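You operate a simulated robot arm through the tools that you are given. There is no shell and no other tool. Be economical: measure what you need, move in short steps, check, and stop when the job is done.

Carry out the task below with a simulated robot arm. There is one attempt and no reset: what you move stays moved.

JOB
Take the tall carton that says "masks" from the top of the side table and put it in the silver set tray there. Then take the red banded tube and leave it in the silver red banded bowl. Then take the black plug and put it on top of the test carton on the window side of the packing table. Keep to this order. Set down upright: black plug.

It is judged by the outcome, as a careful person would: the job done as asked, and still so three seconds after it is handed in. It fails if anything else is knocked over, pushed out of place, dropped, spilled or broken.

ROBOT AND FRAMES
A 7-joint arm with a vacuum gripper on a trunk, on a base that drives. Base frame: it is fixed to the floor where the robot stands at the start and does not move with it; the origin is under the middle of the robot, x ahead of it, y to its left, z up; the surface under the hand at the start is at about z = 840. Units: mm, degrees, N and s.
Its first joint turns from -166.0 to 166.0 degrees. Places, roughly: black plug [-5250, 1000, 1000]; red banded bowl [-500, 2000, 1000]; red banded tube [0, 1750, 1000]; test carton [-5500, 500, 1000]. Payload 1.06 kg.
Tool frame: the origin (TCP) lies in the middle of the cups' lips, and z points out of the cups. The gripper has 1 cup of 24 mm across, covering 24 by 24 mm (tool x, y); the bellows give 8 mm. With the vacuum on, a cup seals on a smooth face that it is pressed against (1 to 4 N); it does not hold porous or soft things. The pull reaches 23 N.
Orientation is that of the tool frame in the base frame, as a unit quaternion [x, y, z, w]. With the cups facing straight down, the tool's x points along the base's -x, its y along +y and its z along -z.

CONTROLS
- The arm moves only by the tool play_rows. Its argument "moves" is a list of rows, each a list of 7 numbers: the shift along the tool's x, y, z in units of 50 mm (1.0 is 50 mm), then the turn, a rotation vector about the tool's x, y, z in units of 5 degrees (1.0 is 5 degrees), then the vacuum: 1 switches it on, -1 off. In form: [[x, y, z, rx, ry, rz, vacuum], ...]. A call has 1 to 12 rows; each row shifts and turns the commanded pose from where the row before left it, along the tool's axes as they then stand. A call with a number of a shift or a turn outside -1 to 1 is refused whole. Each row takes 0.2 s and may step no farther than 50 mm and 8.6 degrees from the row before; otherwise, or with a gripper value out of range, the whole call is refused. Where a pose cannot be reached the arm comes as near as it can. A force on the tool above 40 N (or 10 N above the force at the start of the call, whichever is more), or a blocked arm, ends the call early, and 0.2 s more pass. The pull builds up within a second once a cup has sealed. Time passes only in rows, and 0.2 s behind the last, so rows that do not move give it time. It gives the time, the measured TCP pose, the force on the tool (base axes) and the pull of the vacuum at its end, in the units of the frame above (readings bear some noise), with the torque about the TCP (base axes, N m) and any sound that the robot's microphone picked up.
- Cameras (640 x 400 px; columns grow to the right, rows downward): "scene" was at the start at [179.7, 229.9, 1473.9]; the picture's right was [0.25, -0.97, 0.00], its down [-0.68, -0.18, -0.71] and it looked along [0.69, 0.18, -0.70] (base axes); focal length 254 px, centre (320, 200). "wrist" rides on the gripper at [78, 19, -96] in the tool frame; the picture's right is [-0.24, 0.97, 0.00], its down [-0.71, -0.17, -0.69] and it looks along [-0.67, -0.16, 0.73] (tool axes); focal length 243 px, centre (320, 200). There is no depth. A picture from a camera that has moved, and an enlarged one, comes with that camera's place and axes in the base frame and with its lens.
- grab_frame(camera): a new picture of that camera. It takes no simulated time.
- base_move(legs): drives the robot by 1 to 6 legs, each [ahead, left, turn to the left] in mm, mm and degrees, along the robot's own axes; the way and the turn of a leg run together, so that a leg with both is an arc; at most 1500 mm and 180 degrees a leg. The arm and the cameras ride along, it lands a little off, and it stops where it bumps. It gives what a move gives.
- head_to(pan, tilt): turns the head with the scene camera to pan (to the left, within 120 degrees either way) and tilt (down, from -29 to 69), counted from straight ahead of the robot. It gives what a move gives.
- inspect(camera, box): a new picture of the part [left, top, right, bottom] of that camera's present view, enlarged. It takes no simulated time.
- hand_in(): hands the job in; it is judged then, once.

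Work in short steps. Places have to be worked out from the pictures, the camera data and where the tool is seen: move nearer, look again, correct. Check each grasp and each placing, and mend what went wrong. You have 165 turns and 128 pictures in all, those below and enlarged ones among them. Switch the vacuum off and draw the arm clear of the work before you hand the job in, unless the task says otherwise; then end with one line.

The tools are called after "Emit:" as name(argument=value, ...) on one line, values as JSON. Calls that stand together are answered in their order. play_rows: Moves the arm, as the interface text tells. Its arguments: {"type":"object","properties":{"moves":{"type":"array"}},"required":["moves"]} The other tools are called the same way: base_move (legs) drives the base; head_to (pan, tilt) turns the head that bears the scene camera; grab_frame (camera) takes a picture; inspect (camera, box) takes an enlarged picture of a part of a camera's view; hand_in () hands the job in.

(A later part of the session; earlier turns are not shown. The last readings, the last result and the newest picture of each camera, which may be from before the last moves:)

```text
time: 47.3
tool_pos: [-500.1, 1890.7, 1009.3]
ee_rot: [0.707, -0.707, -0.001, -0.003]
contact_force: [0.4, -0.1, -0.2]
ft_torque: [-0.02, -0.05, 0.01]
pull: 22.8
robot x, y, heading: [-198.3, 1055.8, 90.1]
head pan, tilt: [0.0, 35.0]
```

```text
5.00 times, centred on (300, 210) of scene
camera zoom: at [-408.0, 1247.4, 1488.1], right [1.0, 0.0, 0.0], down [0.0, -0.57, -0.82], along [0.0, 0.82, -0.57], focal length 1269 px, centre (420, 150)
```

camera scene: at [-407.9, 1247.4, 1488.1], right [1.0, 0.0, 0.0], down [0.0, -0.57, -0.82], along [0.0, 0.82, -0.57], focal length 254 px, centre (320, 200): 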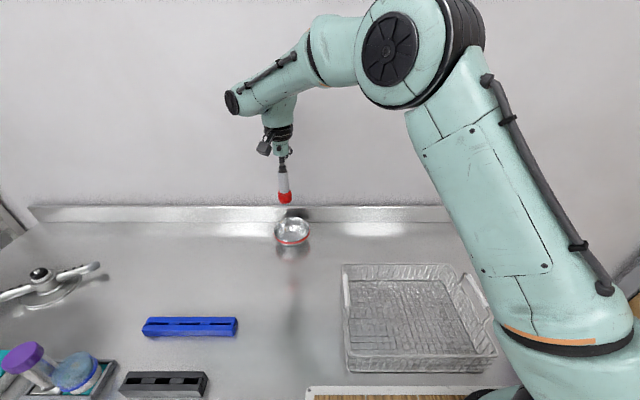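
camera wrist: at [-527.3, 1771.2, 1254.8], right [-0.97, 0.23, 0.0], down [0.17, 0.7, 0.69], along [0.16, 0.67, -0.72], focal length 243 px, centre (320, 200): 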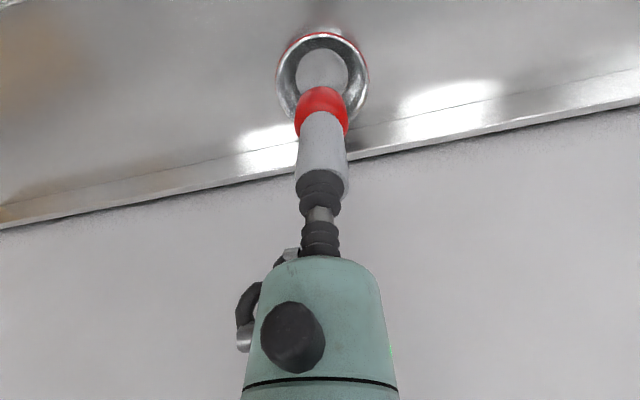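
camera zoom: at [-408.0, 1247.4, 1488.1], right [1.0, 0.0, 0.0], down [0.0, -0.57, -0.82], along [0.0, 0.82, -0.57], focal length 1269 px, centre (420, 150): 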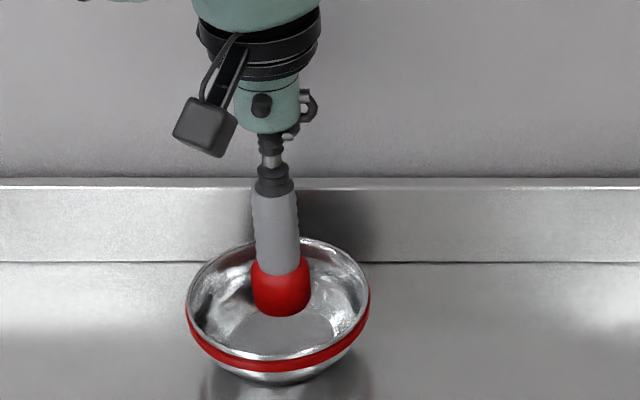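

The tube is on course for the bowl's middle. I lower in small steps to contact.

Emit:
play_rows(moves=[[0, 0, 0.3, 0, 0, 0, 1], [0, 0, 0.16, 0, 0, 0, 1], [0, 0, 0.06, 0, 0, 0, 1], [0, 0, 0.06, 0, 0, 0, 1], [0, 0, 0, 0, 0, 0, 1]])

```text
time: 48.5
tool_pos: [-500.8, 1889.5, 981.3]
ee_rot: [0.707, -0.707, -0.001, -0.003]
contact_force: [-0.1, 0.1, -1.1]
ft_torque: [0.0, 0.03, 0.01]
pull: 23.2
robot x, y, heading: [-200.1, 1058.3, 89.9]
head pan, tilt: [0.0, 35.0]
```

Emit:
play_rows(moves=[[0, 0, 0.04, 0, 0, 0, 1], [0, 0, 0.04, 0, 0, 0, 1], [0, 0, 0, 0, 0, 0, 1]])

```text
time: 49.3
tool_pos: [-500.9, 1890.7, 976.9]
ee_rot: [0.708, -0.706, -0.001, -0.002]
contact_force: [1.2, -0.4, 7.6]
ft_torque: [-0.02, 0.0, 0.0]
pull: 23.2
robot x, y, heading: [-200.3, 1059.6, 90.3]
head pan, tilt: [0.0, 35.0]
```

Contact at 7.6 N means the tube stands on the bowl's bottom. I release it and rise.

Emit:
play_rows(moves=[[0, 0, -0.03, 0, 0, 0, -1], [0, 0, 0, 0, 0, 0, -1], [0, 0, 0, 0, 0, 0, -1], [0, 0, 0, 0, 0, 0, -1], [0, 0, -0.06, 0, 0, 0, -1], [0, 0, -0.2, 0, 0, 0, -1], [0, 0, -0.6, 0, 0, 0, -1], [0, 0, -0.8, 0, 0, 0, -1], [0, 0, -0.8, 0, 0, 0, -1], [0, 0, -0.8, 0, 0, 0, -1], [0, 0, 0, 0, 0, 0, -1]])

Emit:
inspect(camera="scene", box=[230, 150, 370, 250])

```text
time: 51.7
tool_pos: [-501.3, 1890.4, 1140.6]
ee_rot: [-0.707, 0.707, 0.002, 0.003]
contact_force: [-0.6, 0.9, -0.2]
ft_torque: [0.02, -0.02, 0.03]
pull: 0.1
robot x, y, heading: [-197.4, 1059.5, 89.8]
head pan, tilt: [0.0, 35.0]
```

```text
4.00 times, centred on (300, 200) of scene
camera zoom: at [-408.1, 1247.5, 1488.1], right [1.0, 0.0, 0.0], down [0.0, -0.57, -0.82], along [0.0, 0.82, -0.57], focal length 1015 px, centre (400, 200)
```

zoom: 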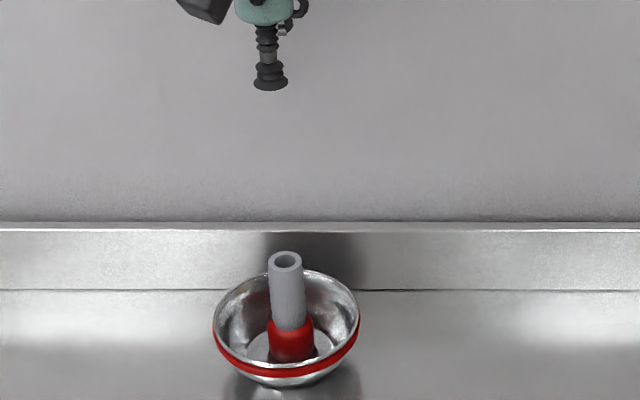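

The tube stands upright in the bowl. I draw the hand back, back the robot away and face -x toward the packing table.

Emit:
play_rows(moves=[[0.3, -0.2, -0.8, 0, 0, 0, -1], [0.6, -0.2, -0.8, 0, 0, 0, -1], [0.9, -0.2, 0, 0, 0, 0, -1], [0.9, -0.2, 0, 0, 0, 0, -1], [0.9, -0.2, 0, 0, 0, 0, -1], [0.9, 0, 0, 0, 0, 0, -1], [0.9, 0, 0, 0, 0, 0, -1], [0.5, 0, 0, 0, 0, 0, -1], [0, 0, 0, 0, 0, 0, -1]])

Emit:
base_move(legs=[[-400, 0, 0], [0, 0, 90]])

Emit:
head_to(pan=0, tilt=10)

Emit:
grab_frame(camera="scene")

```text
refused: row 2 steps farther than a row can; nothing moved
```

```text
time: 58.0
tool_pos: [-1028.4, 358.4, 1141.4]
ee_rot: [1.0, 0.002, -0.003, 0.0]
contact_force: [-0.3, -0.1, -0.3]
ft_torque: [0.01, 0.0, -0.01]
pull: 0.1
robot x, y, heading: [-202.0, 662.7, -179.9]
head pan, tilt: [0.0, 35.0]
```

```text
time: 58.9
tool_pos: [-1027.5, 358.5, 1141.5]
ee_rot: [1.0, 0.001, -0.002, -0.001]
contact_force: [0.6, 0.5, -1.0]
ft_torque: [-0.02, -0.02, -0.03]
pull: 0.0
robot x, y, heading: [-198.9, 662.1, -180.0]
head pan, tilt: [0.0, 10.0]
```

```text
87 pictures are left
camera scene: at [-390.8, 451.3, 1528.1], right [0.0, 1.0, 0.0], down [0.17, 0.0, -0.98], along [-0.98, 0.0, -0.17], focal length 254 px, centre (320, 200)
```

scene: 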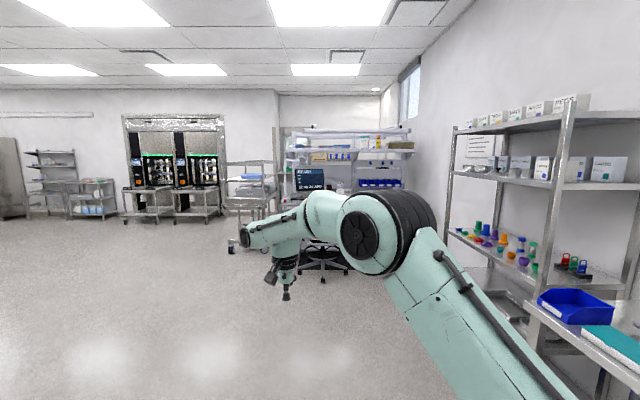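

The retract was refused, but the drive passed clear with the hand at z=1141. I check that the bowl is still fine and look at the packing table in the distance.

Emit:
inspect(camera="scene", box=[220, 110, 420, 235])

Emit:
head_to(pan=-95, tilt=25)

Emit:
grab_frame(camera="scene")

```text
3.20 times, centred on (320, 172) of scene
camera zoom: at [-390.8, 451.3, 1528.1], right [0.0, 1.0, 0.0], down [0.17, 0.0, -0.98], along [-0.98, 0.0, -0.17], focal length 812 px, centre (320, 288)
```

zoom: 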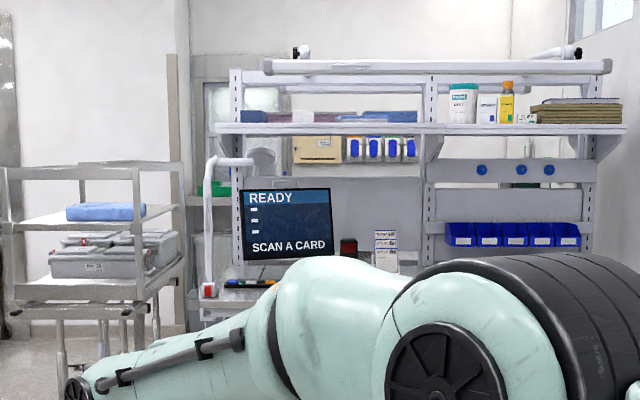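

```text
time: 60.6
tool_pos: [-1027.8, 359.2, 1140.3]
ee_rot: [1.0, 0.001, -0.004, 0.0]
contact_force: [0.3, 0.6, 0.1]
ft_torque: [0.01, 0.01, -0.05]
pull: 0.2
robot x, y, heading: [-198.7, 663.0, -179.7]
head pan, tilt: [-95.0, 25.0]
```

```text
85 pictures are left
camera scene: at [-290.0, 543.3, 1503.9], right [1.0, -0.08, 0.0], down [-0.04, -0.42, -0.91], along [0.08, 0.9, -0.42], focal length 254 px, centre (320, 200)
```

scene: 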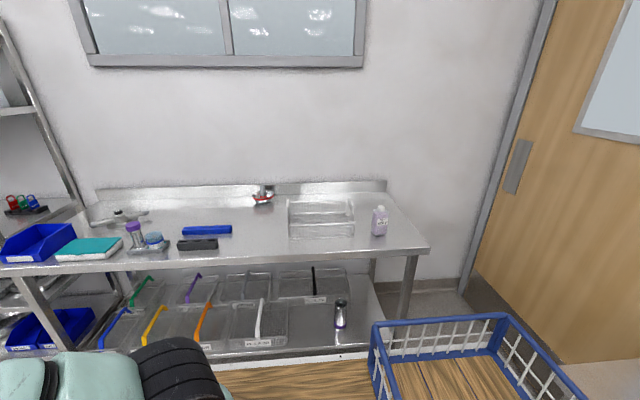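

The tube is still fine in the bowl. I tuck the arm, then drive toward the packing table, stopping well short since a chair stands in front of it.

Emit:
play_rows(moves=[[0.4, -0.3, -0.6, 0, 0, 0, -1], [0.5, -0.3, -0.6, 0, 0, 0, -1], [0.7, -0.4, -0.3, 0, 0, 0, -1], [0.7, -0.4, -0.3, 0, 0, 0, -1], [0.8, -0.4, 0, 0, 0, 0, -1], [0.8, -0.4, 0, 0, 0, 0, -1], [0.8, -0.4, 0, 0, 0, 0, -1], [0.6, -0.4, 0, 0, 0, 0, -1], [0.3, -0.4, 0, 0, 0, 0, -1], [0, 0, 0, 0, 0, 0, -1]])

Emit:
base_move(legs=[[1250, 0, 0], [1250, 0, 0]])

Emit:
head_to(pan=0, tilt=15)

Emit:
grab_frame(camera="scene")

```text
time: 62.8
tool_pos: [-746.2, 528.7, 1230.7]
ee_rot: [1.0, 0.001, -0.003, -0.001]
contact_force: [0.1, -0.7, -0.1]
ft_torque: [0.02, 0.02, 0.04]
pull: 0.0
robot x, y, heading: [-198.8, 662.7, -179.8]
head pan, tilt: [-95.0, 25.0]
```

```text
time: 75.0
tool_pos: [-3233.5, 502.5, 1230.7]
ee_rot: [1.0, 0.01, -0.003, 0.0]
contact_force: [0.5, 0.1, -0.3]
ft_torque: [0.02, -0.02, -0.01]
pull: 0.1
robot x, y, heading: [-2686.4, 644.2, -178.9]
head pan, tilt: [-95.0, 25.0]
```

```text
time: 76.7
tool_pos: [-3233.5, 502.8, 1230.4]
ee_rot: [1.0, 0.009, -0.003, -0.001]
contact_force: [0.0, 0.1, 0.5]
ft_torque: [0.0, 0.03, 0.01]
pull: 0.0
robot x, y, heading: [-2686.5, 644.7, -179.1]
head pan, tilt: [0.0, 15.0]
```

```text
84 pictures are left
camera scene: at [-2876.6, 430.2, 1520.1], right [-0.02, 1.0, 0.0], down [0.26, 0.0, -0.97], along [-0.97, -0.02, -0.26], focal length 254 px, centre (320, 200)
```

scene: 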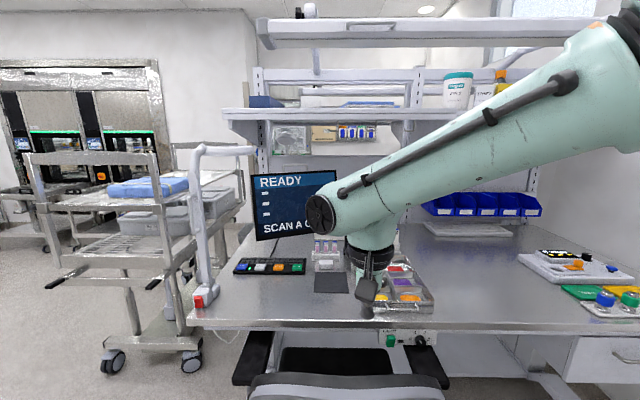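

Floor geometry puts this monitor table's front edge at about x≈-3650, yet the plug is quoted near x≈-5250. I look to both sides to find the packing table and the window.

Emit:
head_to(pan=-45, tilt=15)

Emit:
grab_frame(camera="scene")

Emit:
head_to(pan=50, tilt=10)

Emit:
grab_frame(camera="scene")

```text
time: 77.8
tool_pos: [-3233.8, 501.9, 1230.2]
ee_rot: [1.0, 0.009, -0.003, -0.001]
contact_force: [-0.4, -0.4, 0.5]
ft_torque: [-0.02, 0.0, 0.06]
pull: 0.1
robot x, y, heading: [-2686.8, 647.5, -179.3]
head pan, tilt: [-45.0, 15.0]
```

```text
83 pictures are left
camera scene: at [-2850.5, 496.6, 1520.1], right [0.69, 0.72, 0.0], down [0.19, -0.18, -0.97], along [-0.7, 0.67, -0.26], focal length 254 px, centre (320, 200)
```

scene: 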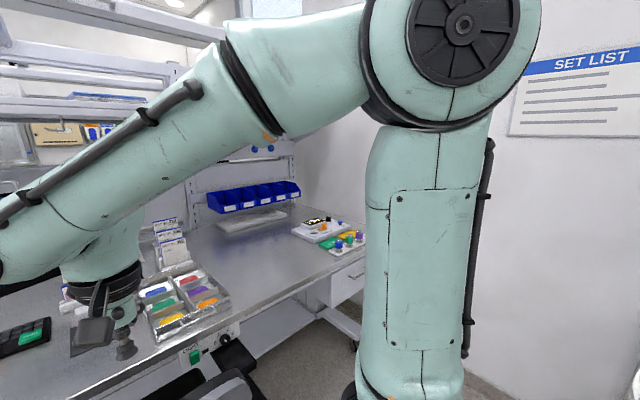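

```text
time: 79.5
tool_pos: [-3233.9, 502.1, 1229.6]
ee_rot: [1.0, 0.01, -0.002, -0.001]
contact_force: [0.8, 1.2, 0.1]
ft_torque: [0.01, 0.02, 0.0]
pull: 0.0
robot x, y, heading: [-2686.5, 642.1, -178.9]
head pan, tilt: [50.0, 10.0]
```

```text
82 pictures are left
camera scene: at [-2841.7, 359.6, 1528.2], right [-0.78, 0.63, 0.0], down [0.11, 0.14, -0.98], along [-0.62, -0.77, -0.17], focal length 254 px, centre (320, 200)
```

scene: 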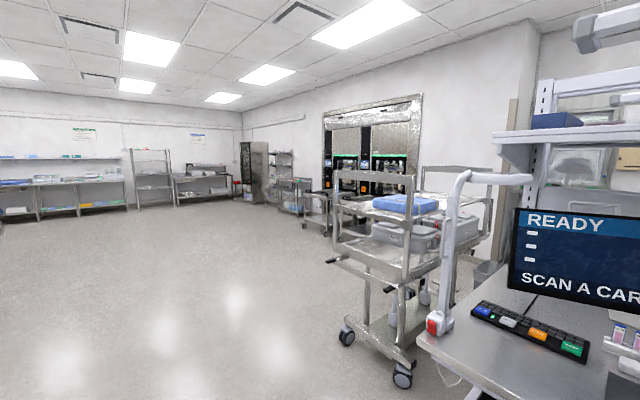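

The objects on this table seem nearer than the quoted places, so I zoom in on it from straight ahead to identify the cartons and plug.

Emit:
head_to(pan=0, tilt=15)

Emit:
inspect(camera="scene", box=[220, 80, 440, 220])

Emit:
inspect(camera="scene", box=[420, 180, 640, 320])

Emit:
inspect(camera="scene", box=[220, 200, 440, 340])

```text
time: 80.7
tool_pos: [-3233.4, 501.9, 1230.6]
ee_rot: [1.0, 0.01, -0.003, -0.001]
contact_force: [0.2, 0.4, 0.8]
ft_torque: [-0.01, 0.0, 0.03]
pull: 0.0
robot x, y, heading: [-2691.4, 645.7, -179.0]
head pan, tilt: [0.0, 15.0]
```

```text
2.86 times, centred on (330, 150) of scene
camera zoom: at [-2876.6, 430.1, 1520.1], right [-0.02, 1.0, 0.0], down [0.26, 0.01, -0.97], along [-0.97, -0.02, -0.26], focal length 725 px, centre (291, 343)
```

zoom: 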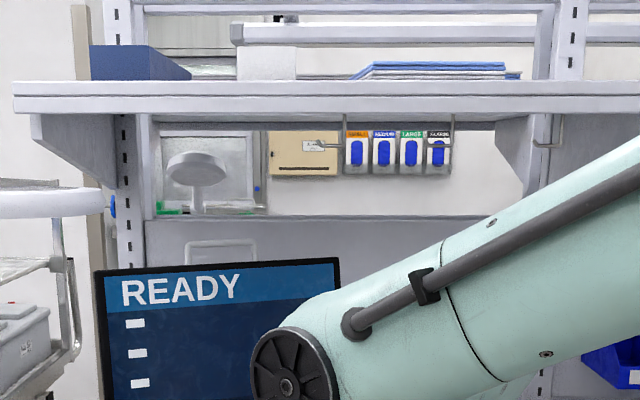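

```text
2.86 times, centred on (530, 250) of scene
camera zoom: at [-2876.6, 430.1, 1520.1], right [-0.02, 1.0, 0.0], down [0.26, 0.01, -0.97], along [-0.97, -0.02, -0.26], focal length 725 px, centre (-280, 57)
```

zoom: 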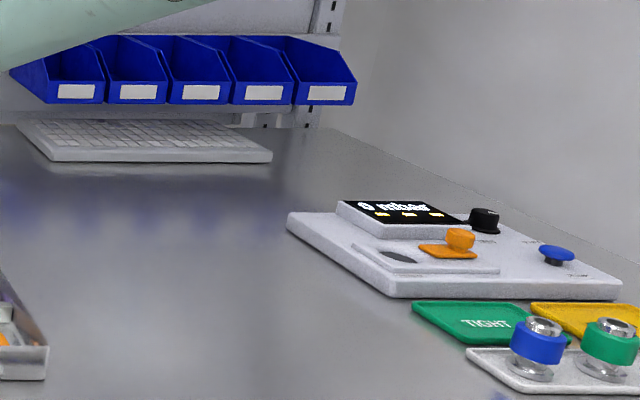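

```text
2.86 times, centred on (330, 270) of scene
camera zoom: at [-2876.6, 430.1, 1520.1], right [-0.02, 1.0, 0.0], down [0.26, 0.01, -0.97], along [-0.97, -0.02, -0.26], focal length 725 px, centre (291, 0)
```

zoom: 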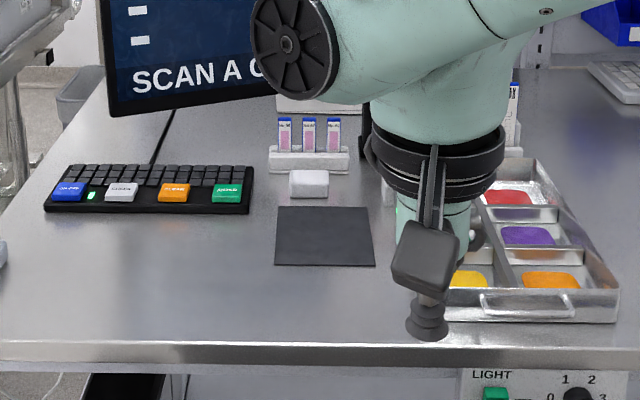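

This bench is a separate workstation spanning about x=-3650 to -4450, and the quoted packing-table places lie behind it. I sidestep left into the open floor to find a way round.

Emit:
base_move(legs=[[0, 1000, 0]])

Emit:
head_to(pan=0, tilt=8)

Emit:
grab_frame(camera="scene")

```text
time: 85.8
tool_pos: [-3211.7, -490.4, 1229.8]
ee_rot: [1.0, 0.012, -0.003, 0.0]
contact_force: [0.5, 0.3, 0.3]
ft_torque: [0.01, 0.0, 0.03]
pull: 0.1
robot x, y, heading: [-2665.8, -346.8, -178.6]
head pan, tilt: [0.0, 15.0]
```

```text
time: 86.5
tool_pos: [-3212.5, -491.5, 1231.3]
ee_rot: [1.0, 0.013, -0.002, -0.001]
contact_force: [-0.6, 0.3, 0.6]
ft_torque: [-0.05, 0.02, 0.03]
pull: 0.1
robot x, y, heading: [-2667.4, -345.6, -178.5]
head pan, tilt: [0.0, 8.0]
```

```text
78 pictures are left
camera scene: at [-2853.7, -560.8, 1531.4], right [-0.02, 1.0, 0.0], down [0.14, 0.0, -0.99], along [-0.99, -0.02, -0.14], focal length 254 px, centre (320, 200)
```

scene: 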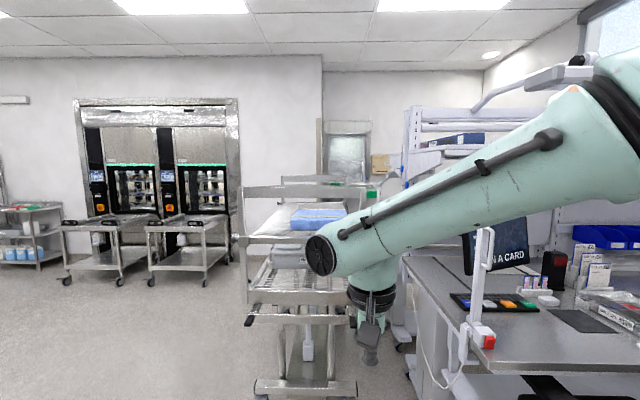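

There is an alcove behind the workstation, about x=-4500 to -6900, and the cart partly blocks its entrance. I sidestep left past the cart and look.

Emit:
base_move(legs=[[0, 1130, -1.5]])

Emit:
head_to(pan=-20, tilt=15)

Emit:
grab_frame(camera="scene")

```text
time: 92.3
tool_pos: [-3204.2, -1600.7, 1230.2]
ee_rot: [1.0, -0.001, -0.003, -0.001]
contact_force: [-0.1, 0.1, 0.0]
ft_torque: [0.01, 0.0, 0.0]
pull: 0.2
robot x, y, heading: [-2655.0, -1469.0, 179.8]
head pan, tilt: [0.0, 8.0]
```

```text
time: 93.1
tool_pos: [-3203.1, -1601.1, 1231.2]
ee_rot: [1.0, -0.001, -0.003, -0.001]
contact_force: [-0.3, 0.2, -0.7]
ft_torque: [0.01, 0.01, -0.05]
pull: 0.0
robot x, y, heading: [-2649.4, -1470.3, 179.9]
head pan, tilt: [-20.0, 15.0]
```

```text
77 pictures are left
camera scene: at [-2842.4, -1647.7, 1520.1], right [0.34, 0.94, 0.0], down [0.24, -0.09, -0.97], along [-0.91, 0.33, -0.26], focal length 254 px, centre (320, 200)
```

scene: 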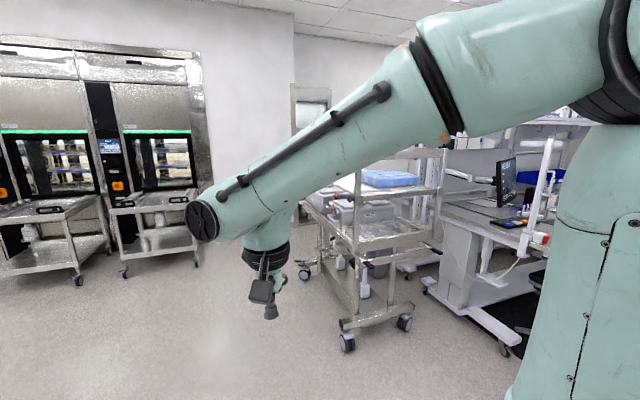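

The cart spans x=-4240 to -5260 and y=-950 to -400, and there is about 1.2 m of passage behind it. I drive along y≈-1470 to x≈-5600 and turn to face the alcove.

Emit:
base_move(legs=[[1480, 0, 0], [1470, 0, 0], [0, 0, -90]])

Emit:
head_to(pan=0, tilt=12)

Emit:
grab_frame(camera="scene")

```text
time: 111.2
tool_pos: [-5735.8, -918.0, 1230.4]
ee_rot: [0.707, -0.707, -0.001, -0.002]
contact_force: [-0.6, 0.4, 0.5]
ft_torque: [-0.02, -0.03, -0.03]
pull: 0.1
robot x, y, heading: [-5603.5, -1465.0, 90.1]
head pan, tilt: [-20.0, 15.0]
```

```text
time: 112.0
tool_pos: [-5736.1, -917.7, 1230.9]
ee_rot: [-0.707, 0.707, 0.001, 0.003]
contact_force: [-0.5, -0.6, -0.5]
ft_torque: [-0.05, 0.01, 0.01]
pull: 0.1
robot x, y, heading: [-5607.6, -1467.3, 90.0]
head pan, tilt: [0.0, 12.0]
```

```text
76 pictures are left
camera scene: at [-5813.9, -1274.0, 1525.0], right [1.0, 0.0, 0.0], down [0.0, -0.21, -0.98], along [0.0, 0.98, -0.21], focal length 254 px, centre (320, 200)
```

scene: 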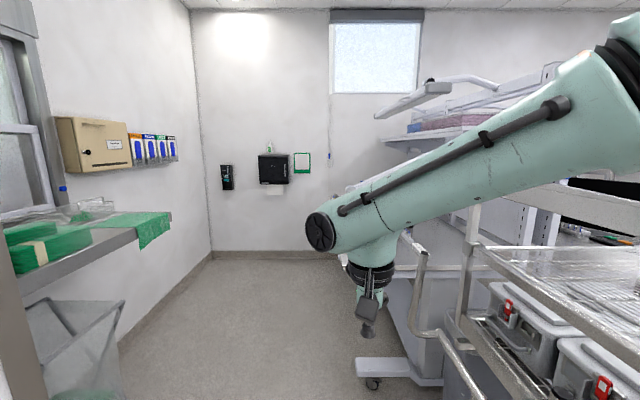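

The alcove is open, with a window at the far end and a bench to the right behind the workstation. I look right.

Emit:
head_to(pan=-25, tilt=10)

Emit:
grab_frame(camera="scene")

Emit:
grab_frame(camera="wrist")

```text
time: 112.9
tool_pos: [-5736.2, -917.1, 1229.5]
ee_rot: [0.707, -0.707, -0.001, -0.003]
contact_force: [0.1, 0.4, -0.7]
ft_torque: [0.0, 0.02, 0.0]
pull: 0.0
robot x, y, heading: [-5606.1, -1464.9, 89.9]
head pan, tilt: [-25.0, 10.0]
```

```text
75 pictures are left
camera scene: at [-5774.8, -1282.9, 1528.2], right [0.91, -0.42, 0.0], down [-0.07, -0.16, -0.98], along [0.42, 0.89, -0.17], focal length 254 px, centre (320, 200)
```

scene: 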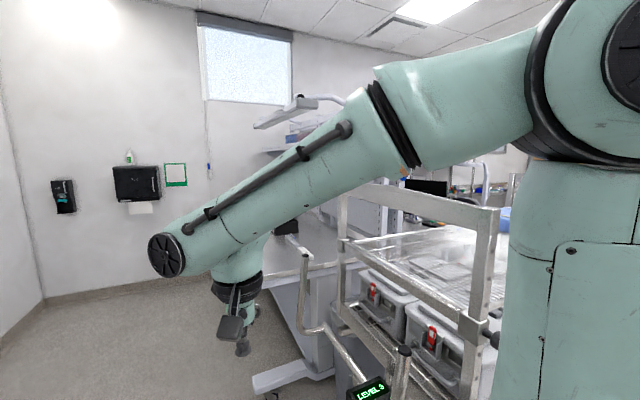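

```text
74 pictures are left
camera wrist: at [-5756.4, -996.3, 1325.7], right [-0.97, 0.24, 0.0], down [0.17, 0.7, 0.69], along [0.16, 0.67, -0.72], focal length 243 px, centre (320, 200)
```

wrist: 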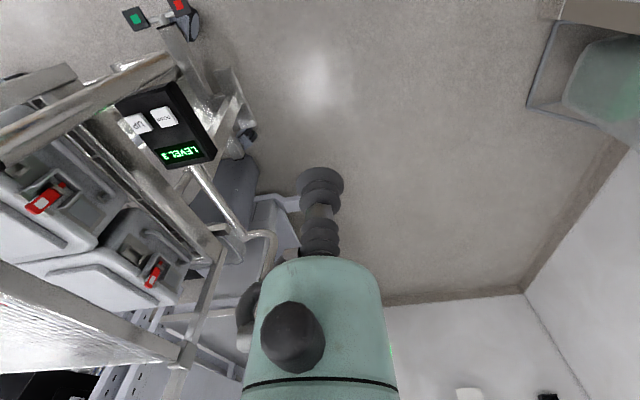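

The packing table stands to the right, its edge at about x≈-5490 starting near y≈100, behind the cart, and the corridor is about 1.8 m wide. I go up the middle at x≈-6150 and turn to face the table.

Emit:
base_move(legs=[[0, 545, 0], [1100, 0, 0], [1100, 0, 0], [0, 0, -90]])

Emit:
head_to(pan=0, tilt=25)

Emit:
grab_frame(camera="scene")

```text
time: 130.3
tool_pos: [-5599.6, 868.8, 1230.5]
ee_rot: [0.002, 1.0, 0.0, 0.003]
contact_force: [0.0, 0.2, 0.2]
ft_torque: [0.0, -0.01, 0.0]
pull: 0.1
robot x, y, heading: [-6144.9, 737.7, -0.0]
head pan, tilt: [-25.0, 10.0]
```

```text
time: 131.2
tool_pos: [-5600.9, 868.6, 1229.7]
ee_rot: [0.002, 1.0, -0.001, 0.003]
contact_force: [0.0, 0.0, -0.3]
ft_torque: [0.01, -0.01, -0.01]
pull: 0.0
robot x, y, heading: [-6150.3, 738.9, -0.5]
head pan, tilt: [0.0, 25.0]
```

```text
73 pictures are left
camera scene: at [-5955.7, 946.9, 1503.9], right [-0.01, -1.0, 0.0], down [-0.42, 0.0, -0.91], along [0.91, -0.01, -0.42], focal length 254 px, centre (320, 200)
```

scene: 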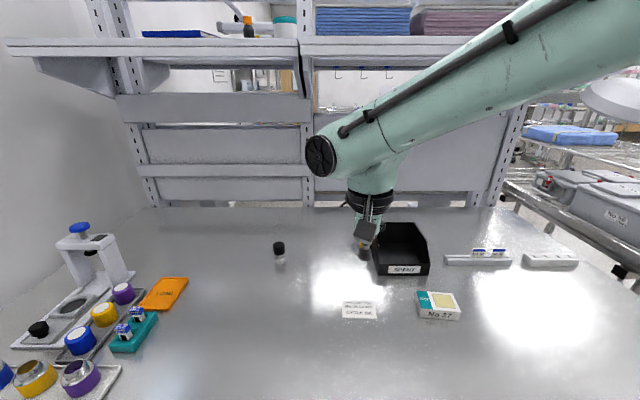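

The packing table is in view: a carton labelled "No 27" near (-5360, 550) and small black-capped items. I zoom in to identify the plug and the carton.

Emit:
inspect(camera="scene", box=[240, 200, 480, 340])

Emit:
inspect(camera="scene", box=[0, 210, 220, 400])

Emit:
inspect(camera="scene", box=[400, 230, 600, 330])

Emit:
inspect(camera="scene", box=[250, 225, 310, 275])

```text
2.67 times, centred on (360, 270) of scene
camera zoom: at [-5955.7, 946.9, 1503.9], right [-0.01, -1.0, 0.0], down [-0.42, 0.0, -0.91], along [0.91, -0.01, -0.42], focal length 677 px, centre (213, 13)
```

zoom: 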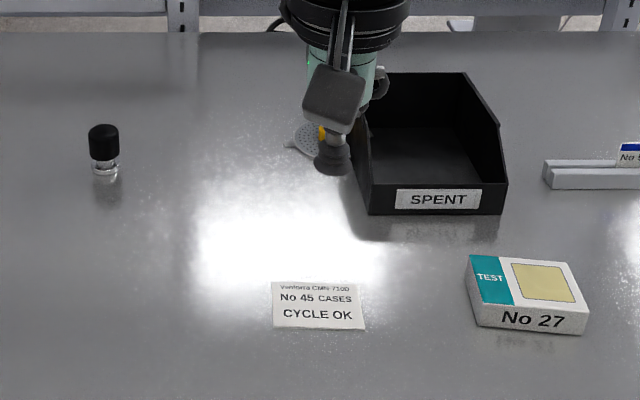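

```text
2.11 times, centred on (110, 305) of scene
camera zoom: at [-5955.7, 946.9, 1503.9], right [-0.01, -1.0, 0.0], down [-0.42, 0.0, -0.91], along [0.91, -0.01, -0.42], focal length 534 px, centre (762, -21)
```

zoom: 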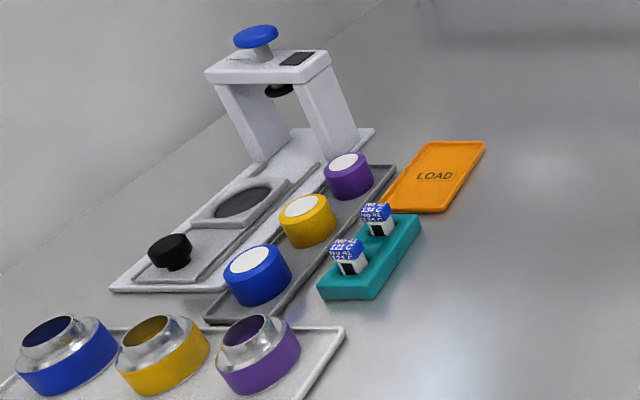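

```text
3.20 times, centred on (500, 280) of scene
camera zoom: at [-5955.7, 946.9, 1503.9], right [-0.01, -1.0, 0.0], down [-0.42, 0.0, -0.91], along [0.91, -0.01, -0.42], focal length 812 px, centre (-256, -56)
```

zoom: 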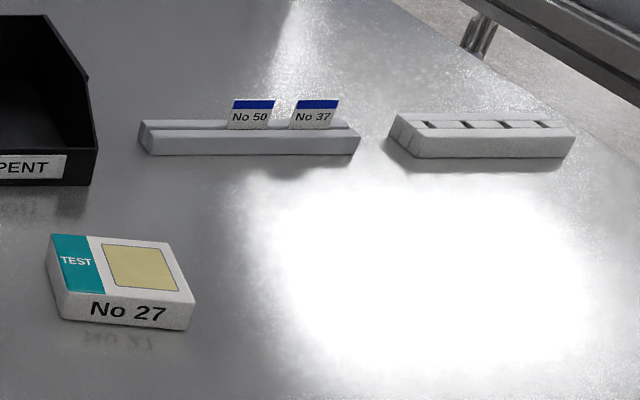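

```text
8.00 times, centred on (280, 250) of scene
camera zoom: at [-5955.7, 946.9, 1503.9], right [-0.01, -1.0, 0.0], down [-0.42, 0.0, -0.91], along [0.91, -0.01, -0.42], focal length 2030 px, centre (640, -200)
```

zoom: 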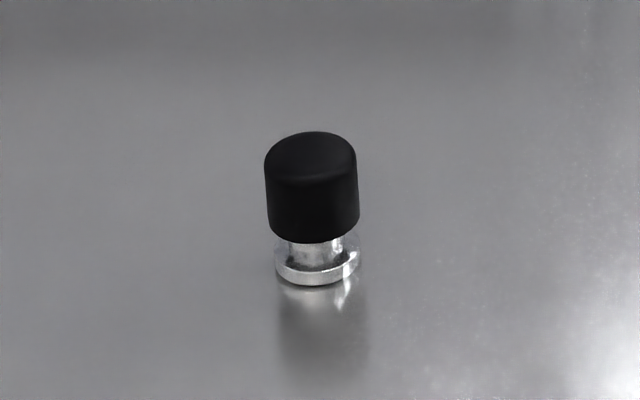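

The black plug (black cap on a metal foot) stands near (-5060, 1100), and the TEST carton "No 27" lies near (-5360, 550). I look down to find the table's near edge before moving closer.

Emit:
head_to(pan=0, tilt=60)

Emit:
grab_frame(camera="scene")

```text
time: 132.2
tool_pos: [-5600.6, 868.1, 1229.9]
ee_rot: [0.002, 1.0, -0.001, 0.002]
contact_force: [0.4, 0.7, -0.2]
ft_torque: [-0.02, -0.01, 0.0]
pull: 0.2
robot x, y, heading: [-6149.5, 741.6, -0.3]
head pan, tilt: [0.0, 60.0]
```

```text
68 pictures are left
camera scene: at [-5981.2, 947.1, 1453.8], right [-0.01, -1.0, 0.0], down [-0.87, 0.0, -0.5], along [0.5, 0.0, -0.87], focal length 254 px, centre (320, 200)
```

scene: 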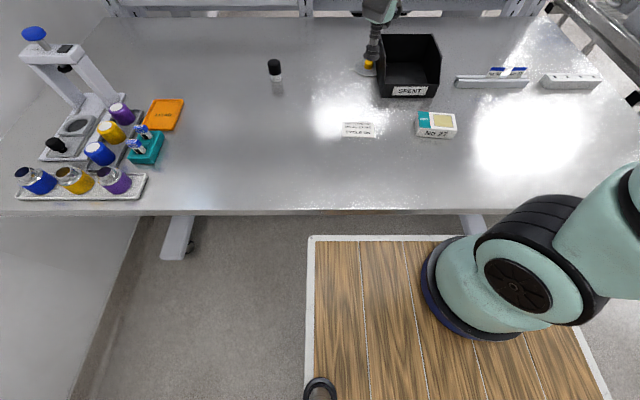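

The table edge is at x≈-5669, so there is about 90 mm to spare relative to the earlier standoff. I advance 80 mm and shift 150 mm left so both plug and carton are in reach.

Emit:
base_move(legs=[[80, 150, 0]])

Emit:
head_to(pan=0, tilt=40)

Emit:
grab_frame(camera="scene")

Emit:
grab_frame(camera="wrist")

```text
time: 133.7
tool_pos: [-5520.2, 1018.6, 1229.2]
ee_rot: [0.002, 1.0, -0.001, 0.002]
contact_force: [0.1, -0.3, 0.2]
ft_torque: [0.01, 0.02, -0.04]
pull: 0.0
robot x, y, heading: [-6067.0, 886.4, -0.3]
head pan, tilt: [0.0, 60.0]
```

```text
time: 134.5
tool_pos: [-5519.6, 1018.0, 1230.7]
ee_rot: [0.002, 1.0, 0.0, 0.003]
contact_force: [-0.1, 0.3, 0.2]
ft_torque: [0.0, 0.01, 0.0]
pull: 0.0
robot x, y, heading: [-6068.4, 891.4, -0.2]
head pan, tilt: [0.0, 40.0]
```

```text
67 pictures are left
camera scene: at [-5883.0, 1096.9, 1480.5], right [0.0, -1.0, 0.0], down [-0.64, 0.0, -0.77], along [0.77, 0.0, -0.64], focal length 254 px, centre (320, 200)
```

scene: 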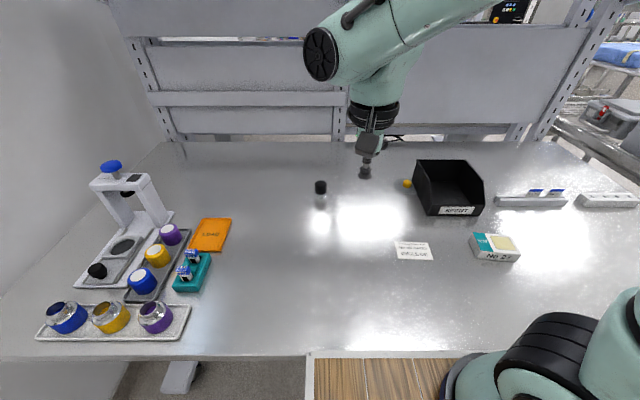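

```text
66 pictures are left
camera wrist: at [-5599.5, 1038.4, 1325.6], right [0.24, 0.97, 0.0], down [0.7, -0.17, 0.69], along [0.67, -0.16, -0.72], focal length 243 px, centre (320, 200)
```

wrist: 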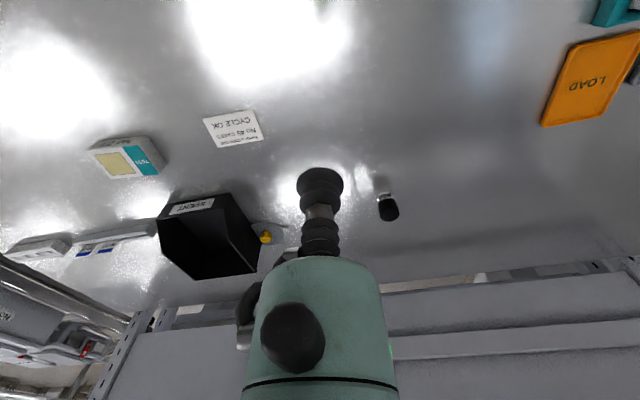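

I judge the plug at about (-5125, 1100), roughly 960 mm from the robot's axis. I shift 120 mm left and 10 mm ahead for a safer reach.

Emit:
base_move(legs=[[10, 120, 0]])

Emit:
play_rows(moves=[[-0.8, -0.1, 0, 0, 0, 0, -1], [-0.9, -0.1, 0, 0, 0, 0, -1], [-0.9, -0.1, 0.2, 0, 0, 0, -1], [-0.9, -0.1, 0.2, 0, 0, 0, -1], [-0.9, -0.1, 0.3, 0, 0, 0, -1], [-0.9, -0.1, 0.3, 0, 0, 0, -1], [-0.8, -0.1, 0.3, 0, 0, 0, -1], [0, 0, 0.6, 0, 0, 0, -1], [0, 0, 0, 0, 0, 0, -1]])

Emit:
grab_frame(camera="wrist")

Emit:
grab_frame(camera="scene")

```text
time: 135.8
tool_pos: [-5510.2, 1138.9, 1230.3]
ee_rot: [0.001, 1.0, -0.001, 0.003]
contact_force: [0.2, -0.3, -0.3]
ft_torque: [-0.04, 0.01, 0.0]
pull: 0.1
robot x, y, heading: [-6057.7, 1010.3, -0.3]
head pan, tilt: [0.0, 40.0]
```

```text
time: 137.8
tool_pos: [-5204.1, 1104.0, 1137.3]
ee_rot: [0.002, 1.0, 0.0, 0.002]
contact_force: [-0.5, -0.3, -0.3]
ft_torque: [-0.04, 0.02, 0.0]
pull: 0.1
robot x, y, heading: [-6057.1, 1010.8, -0.3]
head pan, tilt: [0.0, 40.0]
```

```text
65 pictures are left
camera wrist: at [-5283.7, 1123.1, 1232.1], right [0.24, 0.97, 0.0], down [0.7, -0.17, 0.69], along [0.67, -0.16, -0.72], focal length 243 px, centre (320, 200)
```

wrist: 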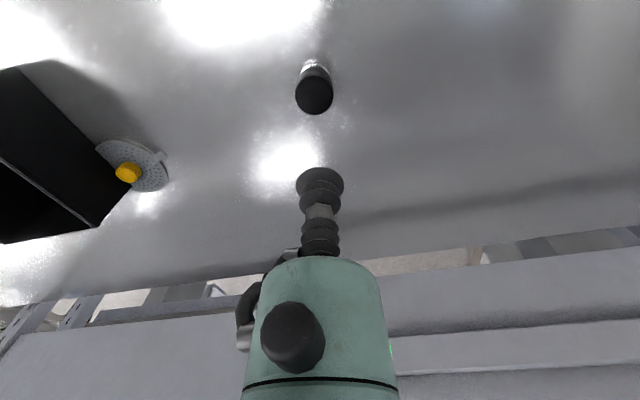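

```text
64 pictures are left
camera scene: at [-5872.6, 1217.2, 1480.5], right [0.0, -1.0, 0.0], down [-0.64, 0.0, -0.77], along [0.77, 0.0, -0.64], focal length 254 px, centre (320, 200)
```

scene: 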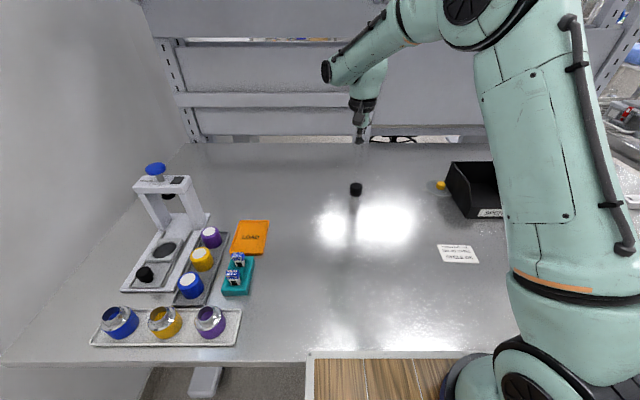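

The plug's top is at about (-5165, 1087), z≈905–920. I move over it and come down to about 985.

Emit:
play_rows(moves=[[-0.38, -0.16, 0.5, 0, 0, 0, -1], [-0.36, -0.16, 0.5, 0, 0, 0, -1], [0, 0, 0.8, 0, 0, 0, -1], [0, 0, 0.7, 0, 0, 0, -1], [0, 0, 0.5, 0, 0, 0, -1], [0, 0, 0, 0, 0, 0, -1]])

Emit:
grab_frame(camera="wrist")

Emit:
inspect(camera="scene", box=[315, 140, 395, 200])

```text
time: 139.2
tool_pos: [-5165.7, 1087.1, 986.2]
ee_rot: [0.003, 1.0, -0.001, 0.003]
contact_force: [0.1, 0.3, -0.1]
ft_torque: [0.0, 0.0, 0.01]
pull: 0.0
robot x, y, heading: [-6055.5, 1008.3, -0.4]
head pan, tilt: [0.0, 40.0]
```

```text
63 pictures are left
camera wrist: at [-5245.7, 1106.2, 1081.5], right [0.24, 0.97, 0.0], down [0.7, -0.17, 0.69], along [0.67, -0.16, -0.72], focal length 243 px, centre (320, 200)
```

wrist: 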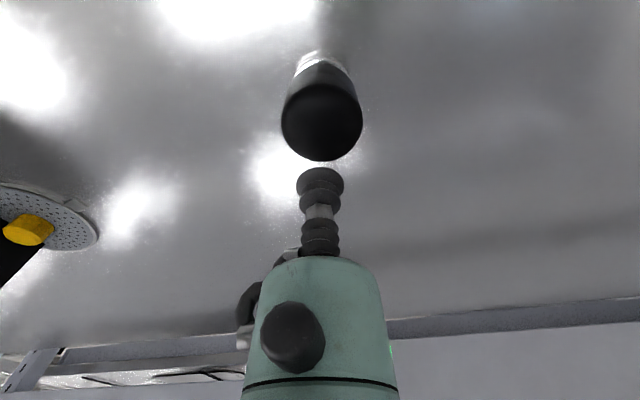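

```text
6.67 times, centred on (355, 170) of scene
camera zoom: at [-5872.6, 1217.2, 1480.5], right [0.0, -1.0, 0.0], down [-0.64, 0.0, -0.77], along [0.77, 0.0, -0.64], focal length 1692 px, centre (87, 400)
```

zoom: 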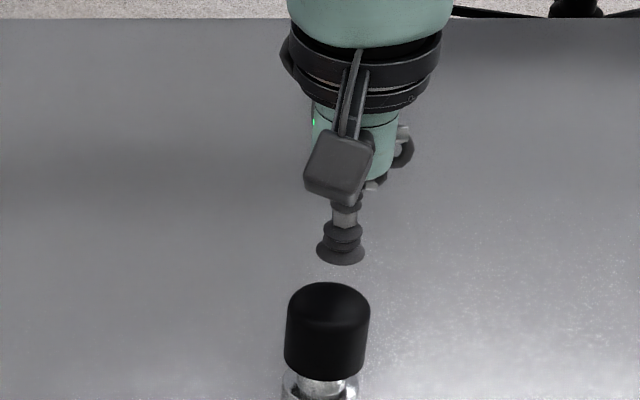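

Reconciling both views, this table top is nearer z≈905 and the plug's top is at about (-5187, 1093, 960). I shift at this height and re-check.

Emit:
play_rows(moves=[[0.42, 0.12, 0, 0, 0, 0, -1], [0, 0, 0, 0, 0, 0, -1]])

Emit:
inspect(camera="wrist", box=[240, 80, 400, 200])

Emit:
inspect(camera="scene", box=[315, 140, 395, 200])

```text
time: 139.8
tool_pos: [-5187.3, 1092.3, 986.9]
ee_rot: [0.002, 1.0, -0.001, 0.002]
contact_force: [-0.3, -0.4, 1.2]
ft_torque: [0.02, 0.01, 0.06]
pull: 0.0
robot x, y, heading: [-6057.6, 1011.1, -0.3]
head pan, tilt: [0.0, 40.0]
```

```text
3.33 times, centred on (320, 140) of wrist
camera zoom: at [-5267.0, 1112.0, 1081.7], right [0.24, 0.97, 0.0], down [0.7, -0.17, 0.69], along [0.67, -0.17, -0.72], focal length 809 px, centre (320, 400)
```

zoom: 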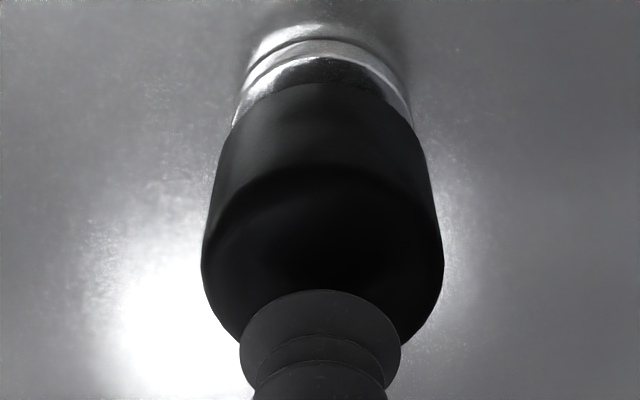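

```text
6.67 times, centred on (355, 170) of scene
camera zoom: at [-5872.4, 1217.2, 1480.5], right [0.0, -1.0, 0.0], down [-0.64, 0.0, -0.77], along [0.77, 0.0, -0.64], focal length 1692 px, centre (87, 400)
```

zoom: 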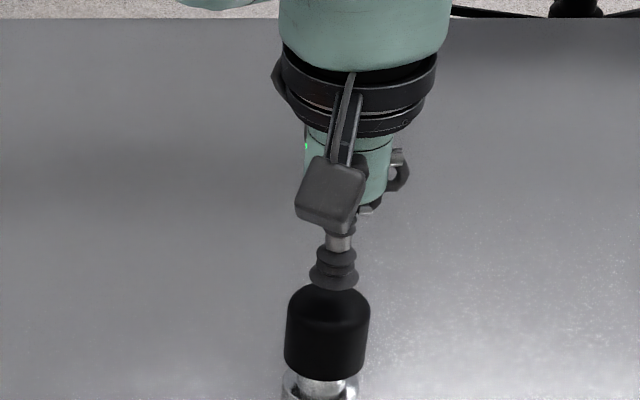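

It is nearly aligned, with the plug about 3 mm further to +y. I correct, then descend gently with the vacuum on.

Emit:
play_rows(moves=[[0, 0.06, 0.1, 0, 0, 0, 1], [0, 0, 0.1, 0, 0, 0, 1], [0, 0, 0.06, 0, 0, 0, 1], [0, 0, 0, 0, 0, 0, 1]])

Emit:
inspect(camera="wrist", box=[240, 80, 400, 200])

Emit:
inspect(camera="scene", box=[315, 150, 395, 210])

```text
time: 140.8
tool_pos: [-5187.5, 1096.2, 973.2]
ee_rot: [0.002, 1.0, -0.001, 0.002]
contact_force: [0.0, -0.5, 0.6]
ft_torque: [-0.02, 0.0, -0.01]
pull: 23.1
robot x, y, heading: [-6056.7, 1008.6, 0.0]
head pan, tilt: [0.0, 40.0]
```

```text
3.33 times, centred on (320, 140) of wrist
camera zoom: at [-5266.6, 1115.1, 1069.1], right [0.24, 0.97, 0.0], down [0.7, -0.17, 0.69], along [0.67, -0.16, -0.72], focal length 809 px, centre (320, 400)
```

zoom: 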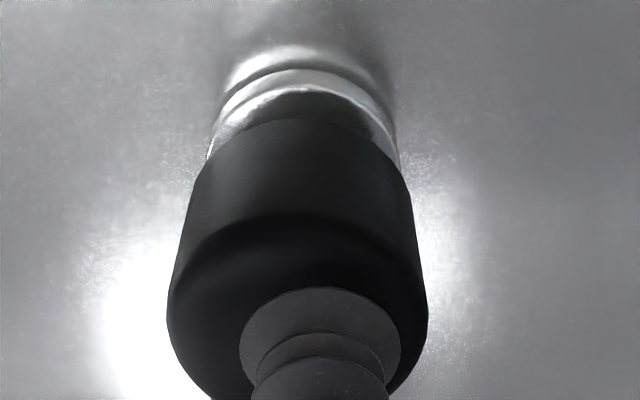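

```text
6.67 times, centred on (355, 180) of scene
camera zoom: at [-5872.5, 1217.3, 1480.5], right [0.0, -1.0, 0.0], down [-0.64, 0.0, -0.77], along [0.77, 0.0, -0.64], focal length 1692 px, centre (87, 333)
```

zoom: 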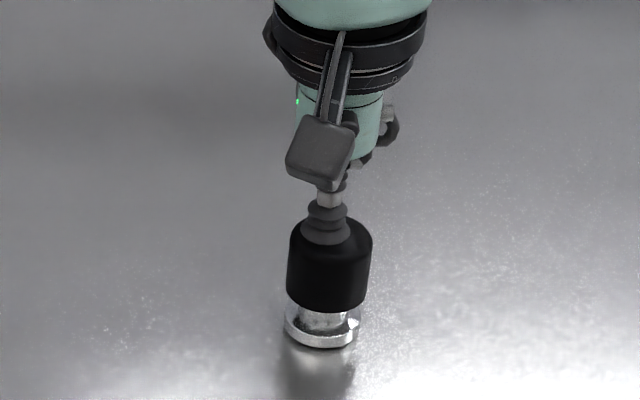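

Sealed at 23 N. I lift the plug 100 mm straight up and check it.

Emit:
play_rows(moves=[[0, 0, -0.2, 0, 0, 0, 1], [0, 0, -0.4, 0, 0, 0, 1], [0, 0, -0.6, 0, 0, 0, 1], [0, 0, -0.6, 0, 0, 0, 1], [0, 0, -0.4, 0, 0, 0, 1], [0, 0, 0, 0, 0, 0, 1]])

Emit:
grab_frame(camera="scene")

Emit:
grab_frame(camera="wrist")

```text
time: 142.2
tool_pos: [-5187.8, 1095.5, 1084.0]
ee_rot: [0.002, 1.0, -0.001, 0.003]
contact_force: [0.2, 0.6, -0.8]
ft_torque: [-0.03, -0.01, 0.02]
pull: 22.8
robot x, y, heading: [-6056.5, 1007.2, -0.0]
head pan, tilt: [0.0, 40.0]
```

```text
57 pictures are left
camera scene: at [-5872.4, 1217.3, 1480.5], right [0.0, -1.0, 0.0], down [-0.64, 0.0, -0.77], along [0.77, 0.0, -0.64], focal length 254 px, centre (320, 200)
```

scene: 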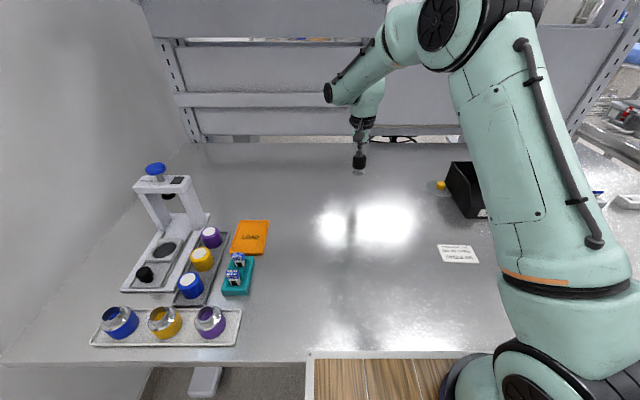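

```text
56 pictures are left
camera wrist: at [-5267.0, 1115.6, 1179.2], right [0.24, 0.97, 0.0], down [0.7, -0.17, 0.69], along [0.67, -0.16, -0.73], focal length 243 px, centre (320, 200)
```

wrist: 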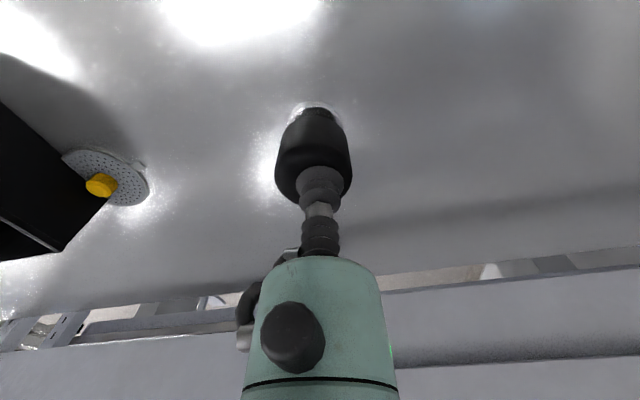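

The plug hangs straight. I put the TEST carton's top centre at about (-5413, 601, 928), so I raise, come back in x first to clear the black bin, then travel toward it.

Emit:
play_rows(moves=[[0.4, 0, -0.7, 0, 0, 0, 1], [0.6, 0, -0.6, 0, 0, 0, 1], [0.9, 0, 0, 0, 0, 0, 1], [0.9, 0, 0, 0, 0, 0, 1], [0.9, -0.2, 0, 0, 0, 0, 1], [0.8, -0.4, 0, 0, 0, 0, 1], [0, -0.8, 0, 0, 0, 0, 1], [0, -0.9, 0, 0, 0, 0, 1], [0, -0.9, 0, 0, 0, 0, 1], [0, -0.9, 0, 0, 0, 0, 1], [0, -0.9, 0, 0, 0, 0, 1], [0, 0, 0, 0, 0, 0, 1]])

Emit:
play_rows(moves=[[0, -0.9, 0, 0, 0, 0, 1], [0, -0.9, 0, 0, 0, 0, 1], [0, -0.9, 0, 0, 0, 0, 1], [0, -0.9, 0, 0, 0, 0, 1], [0, -0.6, 0, 0, 0, 0, 1], [0, 0, 0.5, 0, 0, 0, 1], [0, 0, 0.5, 0, 0, 0, 1], [0, 0, 0, 0, 0, 0, 1]])

Emit:
head_to(pan=-25, tilt=40)

Emit:
grab_frame(camera="scene")

Emit:
grab_frame(camera="wrist")

```text
time: 144.8
tool_pos: [-5413.6, 846.5, 1148.3]
ee_rot: [0.002, 1.0, 0.0, 0.003]
contact_force: [0.9, 0.2, -1.5]
ft_torque: [0.0, -0.05, -0.03]
pull: 23.0
robot x, y, heading: [-6055.3, 1009.3, -0.3]
head pan, tilt: [0.0, 40.0]
```

```text
time: 146.6
tool_pos: [-5414.5, 637.3, 1097.8]
ee_rot: [0.001, 1.0, -0.001, 0.004]
contact_force: [0.0, -0.1, -1.9]
ft_torque: [0.0, -0.04, -0.01]
pull: 22.7
robot x, y, heading: [-6055.0, 1005.9, -0.1]
head pan, tilt: [0.0, 40.0]
```

```text
time: 147.4
tool_pos: [-5415.0, 636.9, 1099.0]
ee_rot: [0.002, 1.0, -0.001, 0.003]
contact_force: [-0.5, -0.7, -0.6]
ft_torque: [0.03, -0.02, -0.02]
pull: 23.0
robot x, y, heading: [-6058.6, 1010.2, -0.1]
head pan, tilt: [-25.0, 40.0]
```

```text
55 pictures are left
camera scene: at [-5880.6, 1181.3, 1480.5], right [-0.42, -0.91, 0.0], down [-0.58, 0.27, -0.77], along [0.69, -0.33, -0.64], focal length 254 px, centre (320, 200)
```

scene: 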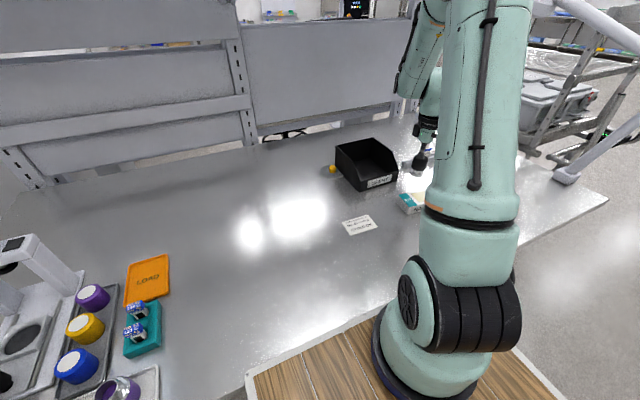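

```text
54 pictures are left
camera wrist: at [-5494.1, 656.4, 1193.8], right [0.24, 0.97, 0.0], down [0.7, -0.17, 0.69], along [0.67, -0.16, -0.72], focal length 243 px, centre (320, 200)
```

wrist: 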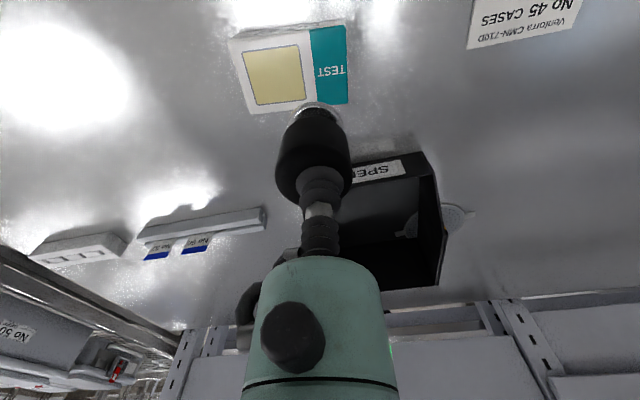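

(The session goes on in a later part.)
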